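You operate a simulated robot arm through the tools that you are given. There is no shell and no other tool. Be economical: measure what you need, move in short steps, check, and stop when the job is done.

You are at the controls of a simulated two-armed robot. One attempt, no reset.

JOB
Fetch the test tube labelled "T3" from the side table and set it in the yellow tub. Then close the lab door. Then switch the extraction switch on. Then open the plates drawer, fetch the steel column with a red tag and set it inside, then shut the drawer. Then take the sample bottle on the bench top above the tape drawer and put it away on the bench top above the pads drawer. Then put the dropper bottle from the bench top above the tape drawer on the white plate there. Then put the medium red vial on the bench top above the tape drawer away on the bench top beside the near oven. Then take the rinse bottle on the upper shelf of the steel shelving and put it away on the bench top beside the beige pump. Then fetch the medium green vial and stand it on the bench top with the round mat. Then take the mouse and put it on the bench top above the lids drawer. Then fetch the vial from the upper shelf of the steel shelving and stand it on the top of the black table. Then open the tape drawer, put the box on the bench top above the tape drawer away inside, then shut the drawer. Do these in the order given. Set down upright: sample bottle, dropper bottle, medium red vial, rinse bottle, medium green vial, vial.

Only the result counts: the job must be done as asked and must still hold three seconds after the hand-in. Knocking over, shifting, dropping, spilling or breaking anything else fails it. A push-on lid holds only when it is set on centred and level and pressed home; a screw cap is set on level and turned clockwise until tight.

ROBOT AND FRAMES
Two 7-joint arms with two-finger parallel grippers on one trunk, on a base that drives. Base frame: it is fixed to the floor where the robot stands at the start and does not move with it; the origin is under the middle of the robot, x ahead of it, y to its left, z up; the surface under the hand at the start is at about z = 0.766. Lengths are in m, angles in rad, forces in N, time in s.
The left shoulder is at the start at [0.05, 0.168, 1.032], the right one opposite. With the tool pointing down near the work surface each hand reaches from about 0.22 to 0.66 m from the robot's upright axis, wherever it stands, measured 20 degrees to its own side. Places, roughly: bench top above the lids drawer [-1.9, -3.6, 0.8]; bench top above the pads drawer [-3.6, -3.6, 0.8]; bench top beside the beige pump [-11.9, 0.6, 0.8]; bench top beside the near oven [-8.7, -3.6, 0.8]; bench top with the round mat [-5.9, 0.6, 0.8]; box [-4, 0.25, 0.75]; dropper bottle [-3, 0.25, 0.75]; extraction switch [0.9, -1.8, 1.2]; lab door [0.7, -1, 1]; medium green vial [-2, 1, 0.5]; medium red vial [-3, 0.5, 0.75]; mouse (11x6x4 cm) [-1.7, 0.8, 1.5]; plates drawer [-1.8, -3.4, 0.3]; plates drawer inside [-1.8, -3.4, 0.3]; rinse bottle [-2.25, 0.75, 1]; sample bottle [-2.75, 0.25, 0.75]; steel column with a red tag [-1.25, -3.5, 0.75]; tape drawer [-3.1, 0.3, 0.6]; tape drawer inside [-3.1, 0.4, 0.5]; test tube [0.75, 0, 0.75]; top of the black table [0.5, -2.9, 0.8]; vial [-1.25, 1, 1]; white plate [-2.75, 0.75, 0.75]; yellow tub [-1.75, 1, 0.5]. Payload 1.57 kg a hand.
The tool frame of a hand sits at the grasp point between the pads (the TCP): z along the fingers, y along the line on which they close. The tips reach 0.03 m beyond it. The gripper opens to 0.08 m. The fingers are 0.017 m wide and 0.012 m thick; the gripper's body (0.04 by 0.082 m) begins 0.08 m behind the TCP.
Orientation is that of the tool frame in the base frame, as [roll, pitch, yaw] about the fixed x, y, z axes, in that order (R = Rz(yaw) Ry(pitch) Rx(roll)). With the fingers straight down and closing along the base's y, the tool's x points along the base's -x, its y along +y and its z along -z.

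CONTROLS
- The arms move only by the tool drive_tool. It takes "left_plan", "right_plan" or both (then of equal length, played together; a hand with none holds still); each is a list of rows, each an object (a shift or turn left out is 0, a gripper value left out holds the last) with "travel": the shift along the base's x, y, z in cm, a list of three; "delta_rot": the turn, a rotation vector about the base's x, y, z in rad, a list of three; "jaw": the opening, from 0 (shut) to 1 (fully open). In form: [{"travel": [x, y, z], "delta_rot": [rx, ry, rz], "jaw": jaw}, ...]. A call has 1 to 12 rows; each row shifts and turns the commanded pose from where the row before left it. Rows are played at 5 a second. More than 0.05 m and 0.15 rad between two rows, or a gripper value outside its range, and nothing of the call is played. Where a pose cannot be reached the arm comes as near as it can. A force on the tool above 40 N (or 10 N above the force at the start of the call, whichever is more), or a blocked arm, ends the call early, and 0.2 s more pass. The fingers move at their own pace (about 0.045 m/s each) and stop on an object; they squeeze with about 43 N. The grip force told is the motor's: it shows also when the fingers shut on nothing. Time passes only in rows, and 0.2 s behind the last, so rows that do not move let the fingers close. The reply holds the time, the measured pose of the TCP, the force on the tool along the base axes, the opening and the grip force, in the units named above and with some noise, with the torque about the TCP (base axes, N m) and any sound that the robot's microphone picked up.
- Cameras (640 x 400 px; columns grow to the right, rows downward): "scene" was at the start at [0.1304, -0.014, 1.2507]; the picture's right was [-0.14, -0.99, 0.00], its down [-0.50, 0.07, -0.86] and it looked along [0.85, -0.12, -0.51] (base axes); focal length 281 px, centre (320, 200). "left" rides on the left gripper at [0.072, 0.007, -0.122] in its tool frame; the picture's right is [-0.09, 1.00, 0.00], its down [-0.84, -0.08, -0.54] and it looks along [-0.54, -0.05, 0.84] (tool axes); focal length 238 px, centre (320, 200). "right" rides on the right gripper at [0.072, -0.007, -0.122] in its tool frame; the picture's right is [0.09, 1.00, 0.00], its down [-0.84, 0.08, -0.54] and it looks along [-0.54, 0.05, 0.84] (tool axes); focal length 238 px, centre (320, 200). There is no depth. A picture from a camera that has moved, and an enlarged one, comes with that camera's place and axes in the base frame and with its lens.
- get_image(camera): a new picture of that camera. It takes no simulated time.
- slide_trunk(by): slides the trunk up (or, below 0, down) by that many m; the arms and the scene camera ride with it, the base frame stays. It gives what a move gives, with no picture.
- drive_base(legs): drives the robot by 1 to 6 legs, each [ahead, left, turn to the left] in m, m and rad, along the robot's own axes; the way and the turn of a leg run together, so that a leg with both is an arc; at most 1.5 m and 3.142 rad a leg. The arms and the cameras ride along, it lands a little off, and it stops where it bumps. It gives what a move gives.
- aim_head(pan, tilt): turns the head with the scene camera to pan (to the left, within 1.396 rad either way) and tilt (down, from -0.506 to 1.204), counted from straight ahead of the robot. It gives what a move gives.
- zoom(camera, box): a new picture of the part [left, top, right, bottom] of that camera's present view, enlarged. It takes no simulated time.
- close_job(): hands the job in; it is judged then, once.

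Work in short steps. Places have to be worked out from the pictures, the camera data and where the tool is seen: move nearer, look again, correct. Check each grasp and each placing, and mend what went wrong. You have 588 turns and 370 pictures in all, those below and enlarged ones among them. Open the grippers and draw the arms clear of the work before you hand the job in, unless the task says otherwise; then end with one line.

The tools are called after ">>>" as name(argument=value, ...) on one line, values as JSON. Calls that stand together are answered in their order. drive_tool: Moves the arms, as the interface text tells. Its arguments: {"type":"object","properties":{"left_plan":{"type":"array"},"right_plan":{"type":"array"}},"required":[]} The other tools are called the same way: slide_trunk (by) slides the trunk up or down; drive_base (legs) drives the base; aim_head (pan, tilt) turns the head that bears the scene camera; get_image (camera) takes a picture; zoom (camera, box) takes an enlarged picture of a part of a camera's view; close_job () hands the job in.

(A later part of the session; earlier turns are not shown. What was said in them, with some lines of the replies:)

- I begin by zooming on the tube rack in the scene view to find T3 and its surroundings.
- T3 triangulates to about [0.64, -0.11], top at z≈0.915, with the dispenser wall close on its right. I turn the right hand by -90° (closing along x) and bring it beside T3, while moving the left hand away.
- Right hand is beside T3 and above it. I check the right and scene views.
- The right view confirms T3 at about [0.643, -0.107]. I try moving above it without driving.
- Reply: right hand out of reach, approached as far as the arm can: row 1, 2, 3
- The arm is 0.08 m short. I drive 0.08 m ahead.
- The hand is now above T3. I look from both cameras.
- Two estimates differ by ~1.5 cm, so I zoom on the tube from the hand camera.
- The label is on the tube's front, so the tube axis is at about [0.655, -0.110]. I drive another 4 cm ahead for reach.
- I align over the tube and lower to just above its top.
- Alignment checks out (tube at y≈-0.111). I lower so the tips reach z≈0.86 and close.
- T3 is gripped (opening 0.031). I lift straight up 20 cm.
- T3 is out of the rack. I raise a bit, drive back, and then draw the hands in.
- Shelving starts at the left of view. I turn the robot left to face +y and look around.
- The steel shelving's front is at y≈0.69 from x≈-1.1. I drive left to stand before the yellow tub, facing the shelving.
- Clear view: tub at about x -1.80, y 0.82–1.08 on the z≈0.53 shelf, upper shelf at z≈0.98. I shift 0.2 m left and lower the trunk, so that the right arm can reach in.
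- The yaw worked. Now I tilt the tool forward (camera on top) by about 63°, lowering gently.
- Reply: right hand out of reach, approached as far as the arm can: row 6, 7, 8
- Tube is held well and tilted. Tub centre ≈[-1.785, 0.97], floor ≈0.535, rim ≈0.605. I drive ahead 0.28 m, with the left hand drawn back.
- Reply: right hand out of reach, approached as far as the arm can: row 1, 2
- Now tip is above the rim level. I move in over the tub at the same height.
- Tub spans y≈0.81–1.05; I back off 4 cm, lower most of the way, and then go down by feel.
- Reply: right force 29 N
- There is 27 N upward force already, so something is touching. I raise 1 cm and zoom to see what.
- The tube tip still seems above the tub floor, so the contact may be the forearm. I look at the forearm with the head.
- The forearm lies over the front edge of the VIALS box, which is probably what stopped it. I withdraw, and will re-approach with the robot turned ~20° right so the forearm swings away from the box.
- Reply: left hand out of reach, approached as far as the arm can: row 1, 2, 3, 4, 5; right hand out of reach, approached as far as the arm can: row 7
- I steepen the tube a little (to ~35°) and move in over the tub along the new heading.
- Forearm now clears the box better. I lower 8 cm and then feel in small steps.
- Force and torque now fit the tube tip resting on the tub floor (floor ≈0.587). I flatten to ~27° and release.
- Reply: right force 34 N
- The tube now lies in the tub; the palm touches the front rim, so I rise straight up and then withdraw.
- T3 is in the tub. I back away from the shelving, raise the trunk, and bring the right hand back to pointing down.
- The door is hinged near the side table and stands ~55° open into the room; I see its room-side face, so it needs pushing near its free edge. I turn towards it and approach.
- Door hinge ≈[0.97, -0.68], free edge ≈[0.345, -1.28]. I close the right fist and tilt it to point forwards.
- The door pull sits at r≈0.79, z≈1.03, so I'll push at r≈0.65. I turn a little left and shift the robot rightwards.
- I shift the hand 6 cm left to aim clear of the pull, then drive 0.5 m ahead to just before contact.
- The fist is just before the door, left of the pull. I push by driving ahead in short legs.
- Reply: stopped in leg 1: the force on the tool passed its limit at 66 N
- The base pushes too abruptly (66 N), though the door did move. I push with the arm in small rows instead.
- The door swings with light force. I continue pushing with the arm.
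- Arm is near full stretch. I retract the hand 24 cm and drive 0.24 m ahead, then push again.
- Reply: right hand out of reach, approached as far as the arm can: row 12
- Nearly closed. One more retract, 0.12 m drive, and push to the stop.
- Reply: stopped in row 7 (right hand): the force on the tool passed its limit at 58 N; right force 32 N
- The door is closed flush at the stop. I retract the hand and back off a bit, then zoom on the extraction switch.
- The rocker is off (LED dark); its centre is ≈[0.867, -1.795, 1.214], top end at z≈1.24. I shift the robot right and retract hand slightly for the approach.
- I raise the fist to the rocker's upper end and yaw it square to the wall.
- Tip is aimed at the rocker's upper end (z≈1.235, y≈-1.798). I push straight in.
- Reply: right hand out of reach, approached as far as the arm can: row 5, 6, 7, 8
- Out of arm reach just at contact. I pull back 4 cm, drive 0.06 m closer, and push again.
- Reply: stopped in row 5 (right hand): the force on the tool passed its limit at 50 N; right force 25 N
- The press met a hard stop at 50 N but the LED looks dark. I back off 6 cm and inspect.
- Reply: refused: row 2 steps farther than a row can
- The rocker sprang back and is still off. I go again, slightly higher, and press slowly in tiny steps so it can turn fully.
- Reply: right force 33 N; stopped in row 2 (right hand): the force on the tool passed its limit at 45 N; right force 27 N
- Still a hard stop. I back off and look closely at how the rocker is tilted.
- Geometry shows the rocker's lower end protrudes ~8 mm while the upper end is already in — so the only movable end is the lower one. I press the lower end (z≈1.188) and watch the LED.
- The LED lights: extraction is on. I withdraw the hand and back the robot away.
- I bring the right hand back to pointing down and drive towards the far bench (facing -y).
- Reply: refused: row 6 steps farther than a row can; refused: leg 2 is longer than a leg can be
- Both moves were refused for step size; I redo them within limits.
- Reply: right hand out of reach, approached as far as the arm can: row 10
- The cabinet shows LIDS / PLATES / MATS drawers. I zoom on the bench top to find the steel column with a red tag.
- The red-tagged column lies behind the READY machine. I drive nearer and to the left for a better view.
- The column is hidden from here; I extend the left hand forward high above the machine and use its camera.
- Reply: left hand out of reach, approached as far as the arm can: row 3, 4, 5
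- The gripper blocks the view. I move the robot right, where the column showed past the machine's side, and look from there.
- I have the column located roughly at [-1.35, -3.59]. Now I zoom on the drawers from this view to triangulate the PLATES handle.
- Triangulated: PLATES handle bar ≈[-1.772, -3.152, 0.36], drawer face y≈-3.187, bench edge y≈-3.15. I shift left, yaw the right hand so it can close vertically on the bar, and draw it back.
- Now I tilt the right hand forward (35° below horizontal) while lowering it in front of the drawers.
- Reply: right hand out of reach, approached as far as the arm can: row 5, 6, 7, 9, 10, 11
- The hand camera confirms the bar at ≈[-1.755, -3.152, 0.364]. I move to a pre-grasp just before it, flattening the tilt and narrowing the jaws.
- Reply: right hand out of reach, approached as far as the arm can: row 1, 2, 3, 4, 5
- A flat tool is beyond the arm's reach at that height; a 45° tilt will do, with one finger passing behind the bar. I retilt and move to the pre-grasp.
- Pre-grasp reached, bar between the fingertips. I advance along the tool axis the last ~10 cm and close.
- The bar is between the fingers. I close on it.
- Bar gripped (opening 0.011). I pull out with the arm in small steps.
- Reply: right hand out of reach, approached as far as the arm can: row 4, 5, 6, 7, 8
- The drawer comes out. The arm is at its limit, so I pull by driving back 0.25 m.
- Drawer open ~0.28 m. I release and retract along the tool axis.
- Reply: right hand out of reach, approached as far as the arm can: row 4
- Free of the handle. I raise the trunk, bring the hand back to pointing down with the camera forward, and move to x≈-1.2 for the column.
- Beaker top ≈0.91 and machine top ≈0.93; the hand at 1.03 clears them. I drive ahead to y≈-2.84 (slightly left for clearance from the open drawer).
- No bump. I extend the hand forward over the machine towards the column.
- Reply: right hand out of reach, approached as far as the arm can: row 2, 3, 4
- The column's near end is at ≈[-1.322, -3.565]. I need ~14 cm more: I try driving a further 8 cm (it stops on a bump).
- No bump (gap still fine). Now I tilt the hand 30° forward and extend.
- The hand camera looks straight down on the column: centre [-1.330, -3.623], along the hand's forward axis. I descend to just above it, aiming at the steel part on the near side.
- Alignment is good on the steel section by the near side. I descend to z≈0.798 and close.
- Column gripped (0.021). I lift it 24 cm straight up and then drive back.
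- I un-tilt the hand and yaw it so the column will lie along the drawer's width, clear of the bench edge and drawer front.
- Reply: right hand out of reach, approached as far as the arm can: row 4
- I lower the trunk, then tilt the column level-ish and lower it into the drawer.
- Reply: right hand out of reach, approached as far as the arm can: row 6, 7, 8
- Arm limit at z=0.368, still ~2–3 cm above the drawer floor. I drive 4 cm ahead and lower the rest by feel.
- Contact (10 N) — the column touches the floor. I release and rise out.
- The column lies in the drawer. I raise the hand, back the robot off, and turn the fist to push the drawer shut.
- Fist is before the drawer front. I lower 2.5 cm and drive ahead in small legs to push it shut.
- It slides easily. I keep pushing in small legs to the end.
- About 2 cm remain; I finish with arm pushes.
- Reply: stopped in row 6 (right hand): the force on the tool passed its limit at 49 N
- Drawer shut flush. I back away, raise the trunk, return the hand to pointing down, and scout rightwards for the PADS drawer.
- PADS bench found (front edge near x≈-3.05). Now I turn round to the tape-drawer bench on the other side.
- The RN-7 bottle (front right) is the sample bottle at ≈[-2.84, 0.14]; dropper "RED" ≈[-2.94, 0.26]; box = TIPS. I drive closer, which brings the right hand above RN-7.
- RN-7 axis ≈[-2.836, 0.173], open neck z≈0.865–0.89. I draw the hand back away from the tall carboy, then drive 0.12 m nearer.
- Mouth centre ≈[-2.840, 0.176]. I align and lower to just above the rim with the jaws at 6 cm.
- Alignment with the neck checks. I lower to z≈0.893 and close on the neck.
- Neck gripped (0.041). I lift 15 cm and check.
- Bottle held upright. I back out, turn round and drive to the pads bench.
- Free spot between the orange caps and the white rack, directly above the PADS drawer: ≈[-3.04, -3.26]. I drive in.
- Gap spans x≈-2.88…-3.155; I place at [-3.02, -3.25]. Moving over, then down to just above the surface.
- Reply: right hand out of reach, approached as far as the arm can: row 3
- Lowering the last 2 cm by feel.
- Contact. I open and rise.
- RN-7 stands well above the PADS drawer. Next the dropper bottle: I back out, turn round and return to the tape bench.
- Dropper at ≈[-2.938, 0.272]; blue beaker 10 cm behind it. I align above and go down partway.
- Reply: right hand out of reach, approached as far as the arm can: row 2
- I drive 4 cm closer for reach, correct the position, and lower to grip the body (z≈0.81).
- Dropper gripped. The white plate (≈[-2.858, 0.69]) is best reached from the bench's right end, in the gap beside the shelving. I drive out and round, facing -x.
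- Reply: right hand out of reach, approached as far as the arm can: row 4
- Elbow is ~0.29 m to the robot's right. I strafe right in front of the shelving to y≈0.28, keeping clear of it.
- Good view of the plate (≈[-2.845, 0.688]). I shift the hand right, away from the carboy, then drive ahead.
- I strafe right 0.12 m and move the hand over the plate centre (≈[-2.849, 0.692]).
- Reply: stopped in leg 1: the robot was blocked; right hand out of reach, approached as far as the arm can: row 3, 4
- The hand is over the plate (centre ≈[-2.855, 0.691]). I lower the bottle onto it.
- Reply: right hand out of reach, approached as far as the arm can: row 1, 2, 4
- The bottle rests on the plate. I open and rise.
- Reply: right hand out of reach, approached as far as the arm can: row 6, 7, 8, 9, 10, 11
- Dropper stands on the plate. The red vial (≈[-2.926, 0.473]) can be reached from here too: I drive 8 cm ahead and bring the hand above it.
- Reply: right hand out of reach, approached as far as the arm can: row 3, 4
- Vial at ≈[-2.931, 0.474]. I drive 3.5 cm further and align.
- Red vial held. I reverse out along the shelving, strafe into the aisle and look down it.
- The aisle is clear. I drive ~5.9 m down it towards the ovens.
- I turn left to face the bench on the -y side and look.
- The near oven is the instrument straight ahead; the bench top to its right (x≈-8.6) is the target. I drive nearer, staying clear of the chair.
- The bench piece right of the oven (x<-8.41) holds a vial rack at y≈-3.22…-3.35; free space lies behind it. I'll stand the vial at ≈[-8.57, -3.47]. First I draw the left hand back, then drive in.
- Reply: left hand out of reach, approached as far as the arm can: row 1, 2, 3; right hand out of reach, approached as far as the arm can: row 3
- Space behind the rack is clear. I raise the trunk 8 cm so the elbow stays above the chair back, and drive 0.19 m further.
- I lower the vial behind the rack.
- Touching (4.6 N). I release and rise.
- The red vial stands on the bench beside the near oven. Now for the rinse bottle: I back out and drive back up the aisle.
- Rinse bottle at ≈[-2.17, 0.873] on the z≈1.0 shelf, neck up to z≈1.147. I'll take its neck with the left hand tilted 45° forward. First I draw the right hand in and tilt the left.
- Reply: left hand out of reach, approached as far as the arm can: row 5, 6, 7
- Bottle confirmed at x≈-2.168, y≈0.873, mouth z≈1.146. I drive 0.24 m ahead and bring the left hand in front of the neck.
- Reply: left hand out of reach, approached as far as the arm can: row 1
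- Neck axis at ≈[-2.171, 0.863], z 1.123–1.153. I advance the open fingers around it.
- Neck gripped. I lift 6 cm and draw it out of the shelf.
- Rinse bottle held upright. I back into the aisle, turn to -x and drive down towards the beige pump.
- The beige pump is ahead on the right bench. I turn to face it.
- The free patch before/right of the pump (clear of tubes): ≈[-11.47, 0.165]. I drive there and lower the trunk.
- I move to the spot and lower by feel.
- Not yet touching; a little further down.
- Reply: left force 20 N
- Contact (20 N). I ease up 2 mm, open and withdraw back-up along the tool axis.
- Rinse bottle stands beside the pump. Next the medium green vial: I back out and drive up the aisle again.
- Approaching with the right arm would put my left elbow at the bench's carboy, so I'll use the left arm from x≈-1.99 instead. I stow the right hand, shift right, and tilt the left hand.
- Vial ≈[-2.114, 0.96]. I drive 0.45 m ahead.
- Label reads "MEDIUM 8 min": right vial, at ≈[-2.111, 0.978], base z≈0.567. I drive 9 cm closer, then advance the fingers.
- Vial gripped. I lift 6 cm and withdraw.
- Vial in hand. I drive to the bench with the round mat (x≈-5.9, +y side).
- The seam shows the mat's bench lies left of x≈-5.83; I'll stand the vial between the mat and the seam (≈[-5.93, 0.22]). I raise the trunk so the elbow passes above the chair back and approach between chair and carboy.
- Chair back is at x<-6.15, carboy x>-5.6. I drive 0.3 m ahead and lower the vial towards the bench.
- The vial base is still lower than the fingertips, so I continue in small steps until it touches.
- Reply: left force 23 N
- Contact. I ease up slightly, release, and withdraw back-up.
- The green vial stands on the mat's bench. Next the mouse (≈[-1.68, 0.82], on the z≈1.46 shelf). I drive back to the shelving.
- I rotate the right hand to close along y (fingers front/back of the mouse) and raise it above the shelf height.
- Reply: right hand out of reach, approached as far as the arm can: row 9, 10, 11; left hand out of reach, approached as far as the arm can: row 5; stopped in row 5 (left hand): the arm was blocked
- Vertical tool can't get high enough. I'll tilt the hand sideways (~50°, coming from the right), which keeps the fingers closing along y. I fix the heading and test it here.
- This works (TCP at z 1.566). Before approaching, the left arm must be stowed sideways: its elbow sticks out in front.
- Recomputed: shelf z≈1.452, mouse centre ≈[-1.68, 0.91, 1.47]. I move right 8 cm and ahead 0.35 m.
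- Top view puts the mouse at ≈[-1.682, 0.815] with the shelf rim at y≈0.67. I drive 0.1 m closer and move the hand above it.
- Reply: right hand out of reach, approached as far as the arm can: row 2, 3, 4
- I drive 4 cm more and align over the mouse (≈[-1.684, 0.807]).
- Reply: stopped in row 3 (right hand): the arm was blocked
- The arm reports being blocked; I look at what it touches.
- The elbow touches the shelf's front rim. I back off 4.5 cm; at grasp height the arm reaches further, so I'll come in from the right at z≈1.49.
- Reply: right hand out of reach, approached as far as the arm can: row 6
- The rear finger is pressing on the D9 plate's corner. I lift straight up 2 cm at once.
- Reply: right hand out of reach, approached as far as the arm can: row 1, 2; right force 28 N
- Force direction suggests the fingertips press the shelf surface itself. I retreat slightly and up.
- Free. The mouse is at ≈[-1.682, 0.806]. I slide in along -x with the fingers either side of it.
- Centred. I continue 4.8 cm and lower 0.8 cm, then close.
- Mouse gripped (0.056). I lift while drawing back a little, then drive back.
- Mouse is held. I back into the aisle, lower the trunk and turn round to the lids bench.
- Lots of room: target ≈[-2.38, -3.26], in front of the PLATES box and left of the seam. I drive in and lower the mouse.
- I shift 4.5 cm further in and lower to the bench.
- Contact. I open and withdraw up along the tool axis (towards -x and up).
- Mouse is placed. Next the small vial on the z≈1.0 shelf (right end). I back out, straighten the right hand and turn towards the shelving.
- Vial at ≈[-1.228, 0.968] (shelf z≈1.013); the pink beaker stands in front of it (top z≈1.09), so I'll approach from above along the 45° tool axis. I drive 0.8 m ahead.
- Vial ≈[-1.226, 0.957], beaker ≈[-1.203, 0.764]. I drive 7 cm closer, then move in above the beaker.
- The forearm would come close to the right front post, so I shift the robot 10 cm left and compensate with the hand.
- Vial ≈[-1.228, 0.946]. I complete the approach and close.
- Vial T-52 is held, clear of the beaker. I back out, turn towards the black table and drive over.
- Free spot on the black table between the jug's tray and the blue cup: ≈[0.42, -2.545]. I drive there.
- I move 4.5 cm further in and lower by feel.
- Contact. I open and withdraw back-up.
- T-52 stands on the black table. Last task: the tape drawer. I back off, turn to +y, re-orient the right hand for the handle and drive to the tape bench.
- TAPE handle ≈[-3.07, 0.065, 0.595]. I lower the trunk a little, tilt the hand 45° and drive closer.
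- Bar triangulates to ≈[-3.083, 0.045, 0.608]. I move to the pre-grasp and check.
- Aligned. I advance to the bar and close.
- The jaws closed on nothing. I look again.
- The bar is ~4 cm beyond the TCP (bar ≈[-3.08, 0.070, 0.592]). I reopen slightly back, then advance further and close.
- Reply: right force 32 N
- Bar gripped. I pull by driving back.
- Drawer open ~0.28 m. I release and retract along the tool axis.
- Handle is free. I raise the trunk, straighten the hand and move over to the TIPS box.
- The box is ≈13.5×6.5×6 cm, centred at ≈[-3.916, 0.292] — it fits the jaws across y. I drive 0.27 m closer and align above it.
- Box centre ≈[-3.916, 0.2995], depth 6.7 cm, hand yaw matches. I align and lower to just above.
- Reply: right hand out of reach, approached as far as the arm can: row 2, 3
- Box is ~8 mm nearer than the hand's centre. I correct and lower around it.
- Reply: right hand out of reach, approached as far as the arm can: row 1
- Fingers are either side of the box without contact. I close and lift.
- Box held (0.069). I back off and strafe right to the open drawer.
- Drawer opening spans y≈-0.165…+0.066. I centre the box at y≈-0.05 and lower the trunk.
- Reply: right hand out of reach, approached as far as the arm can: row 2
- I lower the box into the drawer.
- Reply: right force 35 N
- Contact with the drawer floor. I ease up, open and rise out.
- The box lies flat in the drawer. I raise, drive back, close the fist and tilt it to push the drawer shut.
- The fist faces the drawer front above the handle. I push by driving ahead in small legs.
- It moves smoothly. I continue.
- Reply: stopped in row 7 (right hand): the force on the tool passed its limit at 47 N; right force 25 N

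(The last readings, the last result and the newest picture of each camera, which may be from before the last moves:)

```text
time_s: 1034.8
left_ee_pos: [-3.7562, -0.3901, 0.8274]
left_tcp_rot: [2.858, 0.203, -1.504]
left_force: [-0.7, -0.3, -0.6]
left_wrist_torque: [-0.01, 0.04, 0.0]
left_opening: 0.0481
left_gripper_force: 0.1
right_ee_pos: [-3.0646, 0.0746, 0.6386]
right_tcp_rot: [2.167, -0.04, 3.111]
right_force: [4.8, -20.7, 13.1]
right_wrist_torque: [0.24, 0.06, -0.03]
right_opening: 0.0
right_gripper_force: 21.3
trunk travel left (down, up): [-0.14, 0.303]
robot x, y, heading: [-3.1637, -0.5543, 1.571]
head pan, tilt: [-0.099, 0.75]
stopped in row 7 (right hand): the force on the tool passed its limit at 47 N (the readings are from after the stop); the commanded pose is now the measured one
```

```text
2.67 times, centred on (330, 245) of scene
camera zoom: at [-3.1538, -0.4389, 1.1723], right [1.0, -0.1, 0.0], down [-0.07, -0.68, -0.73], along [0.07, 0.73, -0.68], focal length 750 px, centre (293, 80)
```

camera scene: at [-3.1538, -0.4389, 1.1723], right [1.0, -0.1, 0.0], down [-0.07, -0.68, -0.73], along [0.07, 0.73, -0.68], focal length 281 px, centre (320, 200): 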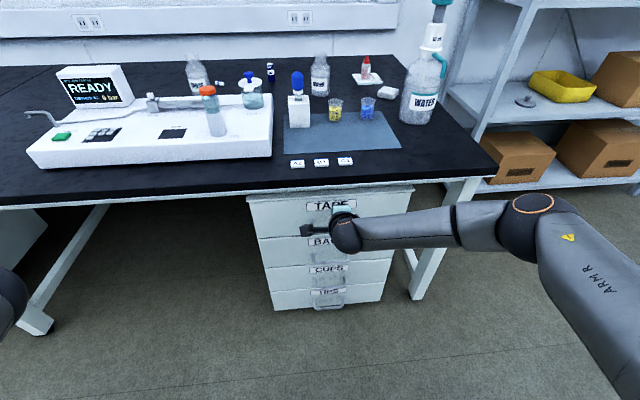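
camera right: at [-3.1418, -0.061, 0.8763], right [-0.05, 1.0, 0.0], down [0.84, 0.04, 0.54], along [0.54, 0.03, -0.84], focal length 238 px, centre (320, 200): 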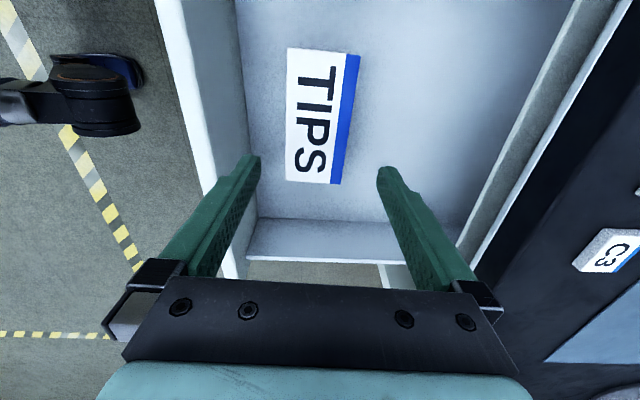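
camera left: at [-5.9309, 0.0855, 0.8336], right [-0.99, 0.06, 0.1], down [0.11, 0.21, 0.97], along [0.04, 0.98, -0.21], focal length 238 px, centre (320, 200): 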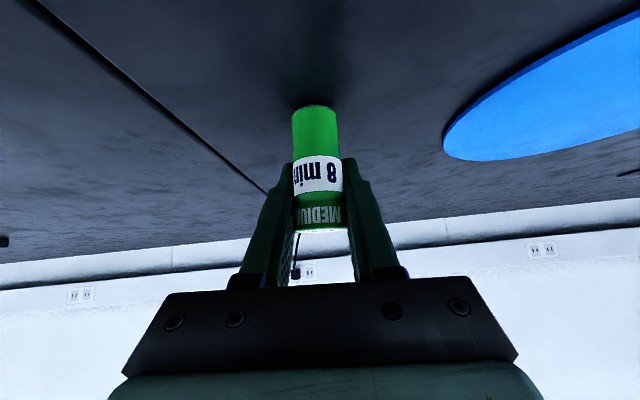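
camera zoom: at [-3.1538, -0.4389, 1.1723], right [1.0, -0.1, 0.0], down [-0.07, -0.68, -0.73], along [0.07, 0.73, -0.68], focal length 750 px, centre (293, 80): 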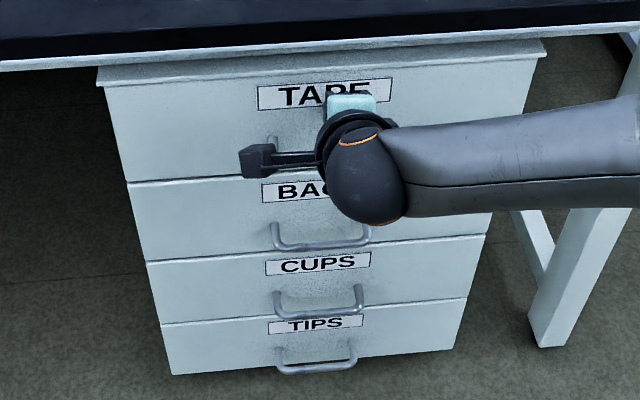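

The tape drawer is shut flush. I draw the hand back, open the grippers and drive clear.

>>> drive_tool(right_plan=[{"travel": [0, -3, 0]}, {"travel": [0, -2, 0]}, {"travel": [0, 0, 0]}])

>>> drive_base(legs=[[-0.8, 0, 0]])

>>> drive_tool(right_plan=[{"travel": [0, 0, 3], "jaw": 1}, {"travel": [0, 0, 3]}, {"travel": [0, 0, 3]}, {"travel": [0, 0, 0]}], left_plan=[{"travel": [0, 0, 0], "jaw": 1}, {"travel": [0, 0, 0]}, {"travel": [0, 0, 0]}, {"travel": [0, 0, 0]}])

>>> aim_head(pan=-0.2, tilt=0.3)

>>> get_image(camera="scene")

```text
time_s: 1035.6
left_ee_pos: [-3.7589, -0.3891, 0.8263]
left_tcp_rot: [2.858, 0.201, -1.506]
left_force: [-0.4, -0.5, -0.2]
left_wrist_torque: [-0.01, 0.0, -0.01]
left_opening: 0.048
left_gripper_force: 0.1
right_ee_pos: [-3.0646, 0.0282, 0.633]
right_tcp_rot: [2.17, -0.04, 3.107]
right_force: [0.3, 0.4, 0.1]
right_wrist_torque: [0.01, -0.02, 0.0]
right_opening: 0.0
right_gripper_force: 21.3
trunk travel left (down, up): [-0.14, 0.303]
robot x, y, heading: [-3.1609, -0.5565, 1.576]
head pan, tilt: [-0.099, 0.75]
```

```text
time_s: 1039.9
left_ee_pos: [-3.754, -1.1989, 0.8262]
left_tcp_rot: [2.859, 0.201, -1.498]
left_force: [-0.1, -0.2, 0.2]
left_wrist_torque: [0.01, -0.01, -0.04]
left_opening: 0.0483
left_gripper_force: 0.0
right_ee_pos: [-3.063, -0.779, 0.6333]
right_tcp_rot: [2.168, -0.04, 3.117]
right_force: [-0.1, -0.6, 0.2]
right_wrist_torque: [-0.02, 0.02, -0.05]
right_opening: 0.0
right_gripper_force: 21.7
trunk travel left (down, up): [-0.14, 0.303]
robot x, y, heading: [-3.1538, -1.3663, 1.578]
head pan, tilt: [-0.099, 0.75]
```

```text
time_s: 1040.9
left_ee_pos: [-3.7543, -1.1998, 0.8279]
left_tcp_rot: [2.858, 0.201, -1.498]
left_force: [-0.9, 0.4, -0.2]
left_wrist_torque: [0.02, 0.0, -0.01]
left_opening: 0.0801
left_gripper_force: 0.1
right_ee_pos: [-3.0652, -0.776, 0.7242]
right_tcp_rot: [2.169, -0.038, 3.118]
right_force: [-0.2, 0.3, 0.0]
right_wrist_torque: [0.0, 0.01, -0.01]
right_opening: 0.0803
right_gripper_force: 0.0
trunk travel left (down, up): [-0.14, 0.303]
robot x, y, heading: [-3.1573, -1.3645, 1.578]
head pan, tilt: [-0.099, 0.75]
```

```text
time_s: 1041.8
left_ee_pos: [-3.7531, -1.1998, 0.8264]
left_tcp_rot: [2.858, 0.201, -1.497]
left_force: [-0.5, -1.0, 0.1]
left_wrist_torque: [-0.01, 0.02, -0.03]
left_opening: 0.0803
left_gripper_force: 0.0
right_ee_pos: [-3.0643, -0.7778, 0.7237]
right_tcp_rot: [2.169, -0.04, 3.118]
right_force: [-1.1, 0.5, 0.0]
right_wrist_torque: [0.03, 0.02, -0.01]
right_opening: 0.0799
right_gripper_force: 0.1
trunk travel left (down, up): [-0.14, 0.303]
robot x, y, heading: [-3.1571, -1.3646, 1.578]
head pan, tilt: [-0.201, 0.3]
```

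```text
114 pictures are left
camera scene: at [-3.1392, -1.2336, 1.212], right [0.98, -0.19, 0.0], down [-0.06, -0.29, -0.96], along [0.18, 0.94, -0.3], focal length 281 px, centre (320, 200)
```

scene: 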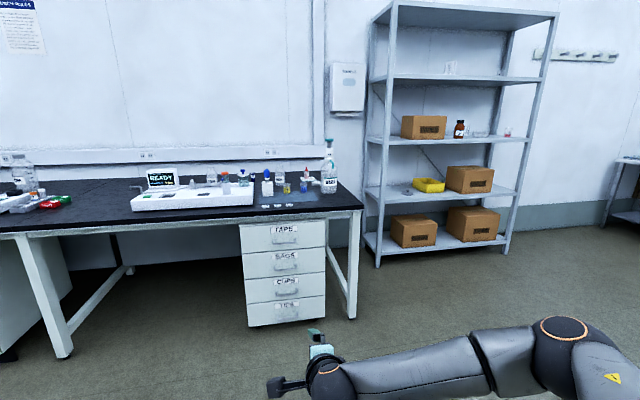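

All drawers are shut, the shelving and bench are in order, and the arms are clear with the grippers open. I hand the job in.

>>> close_job()

```text
The job is handed in.
```

All twelve tasks were carried out in the order given, and the job is handed in; the result of the judging is not known to me.
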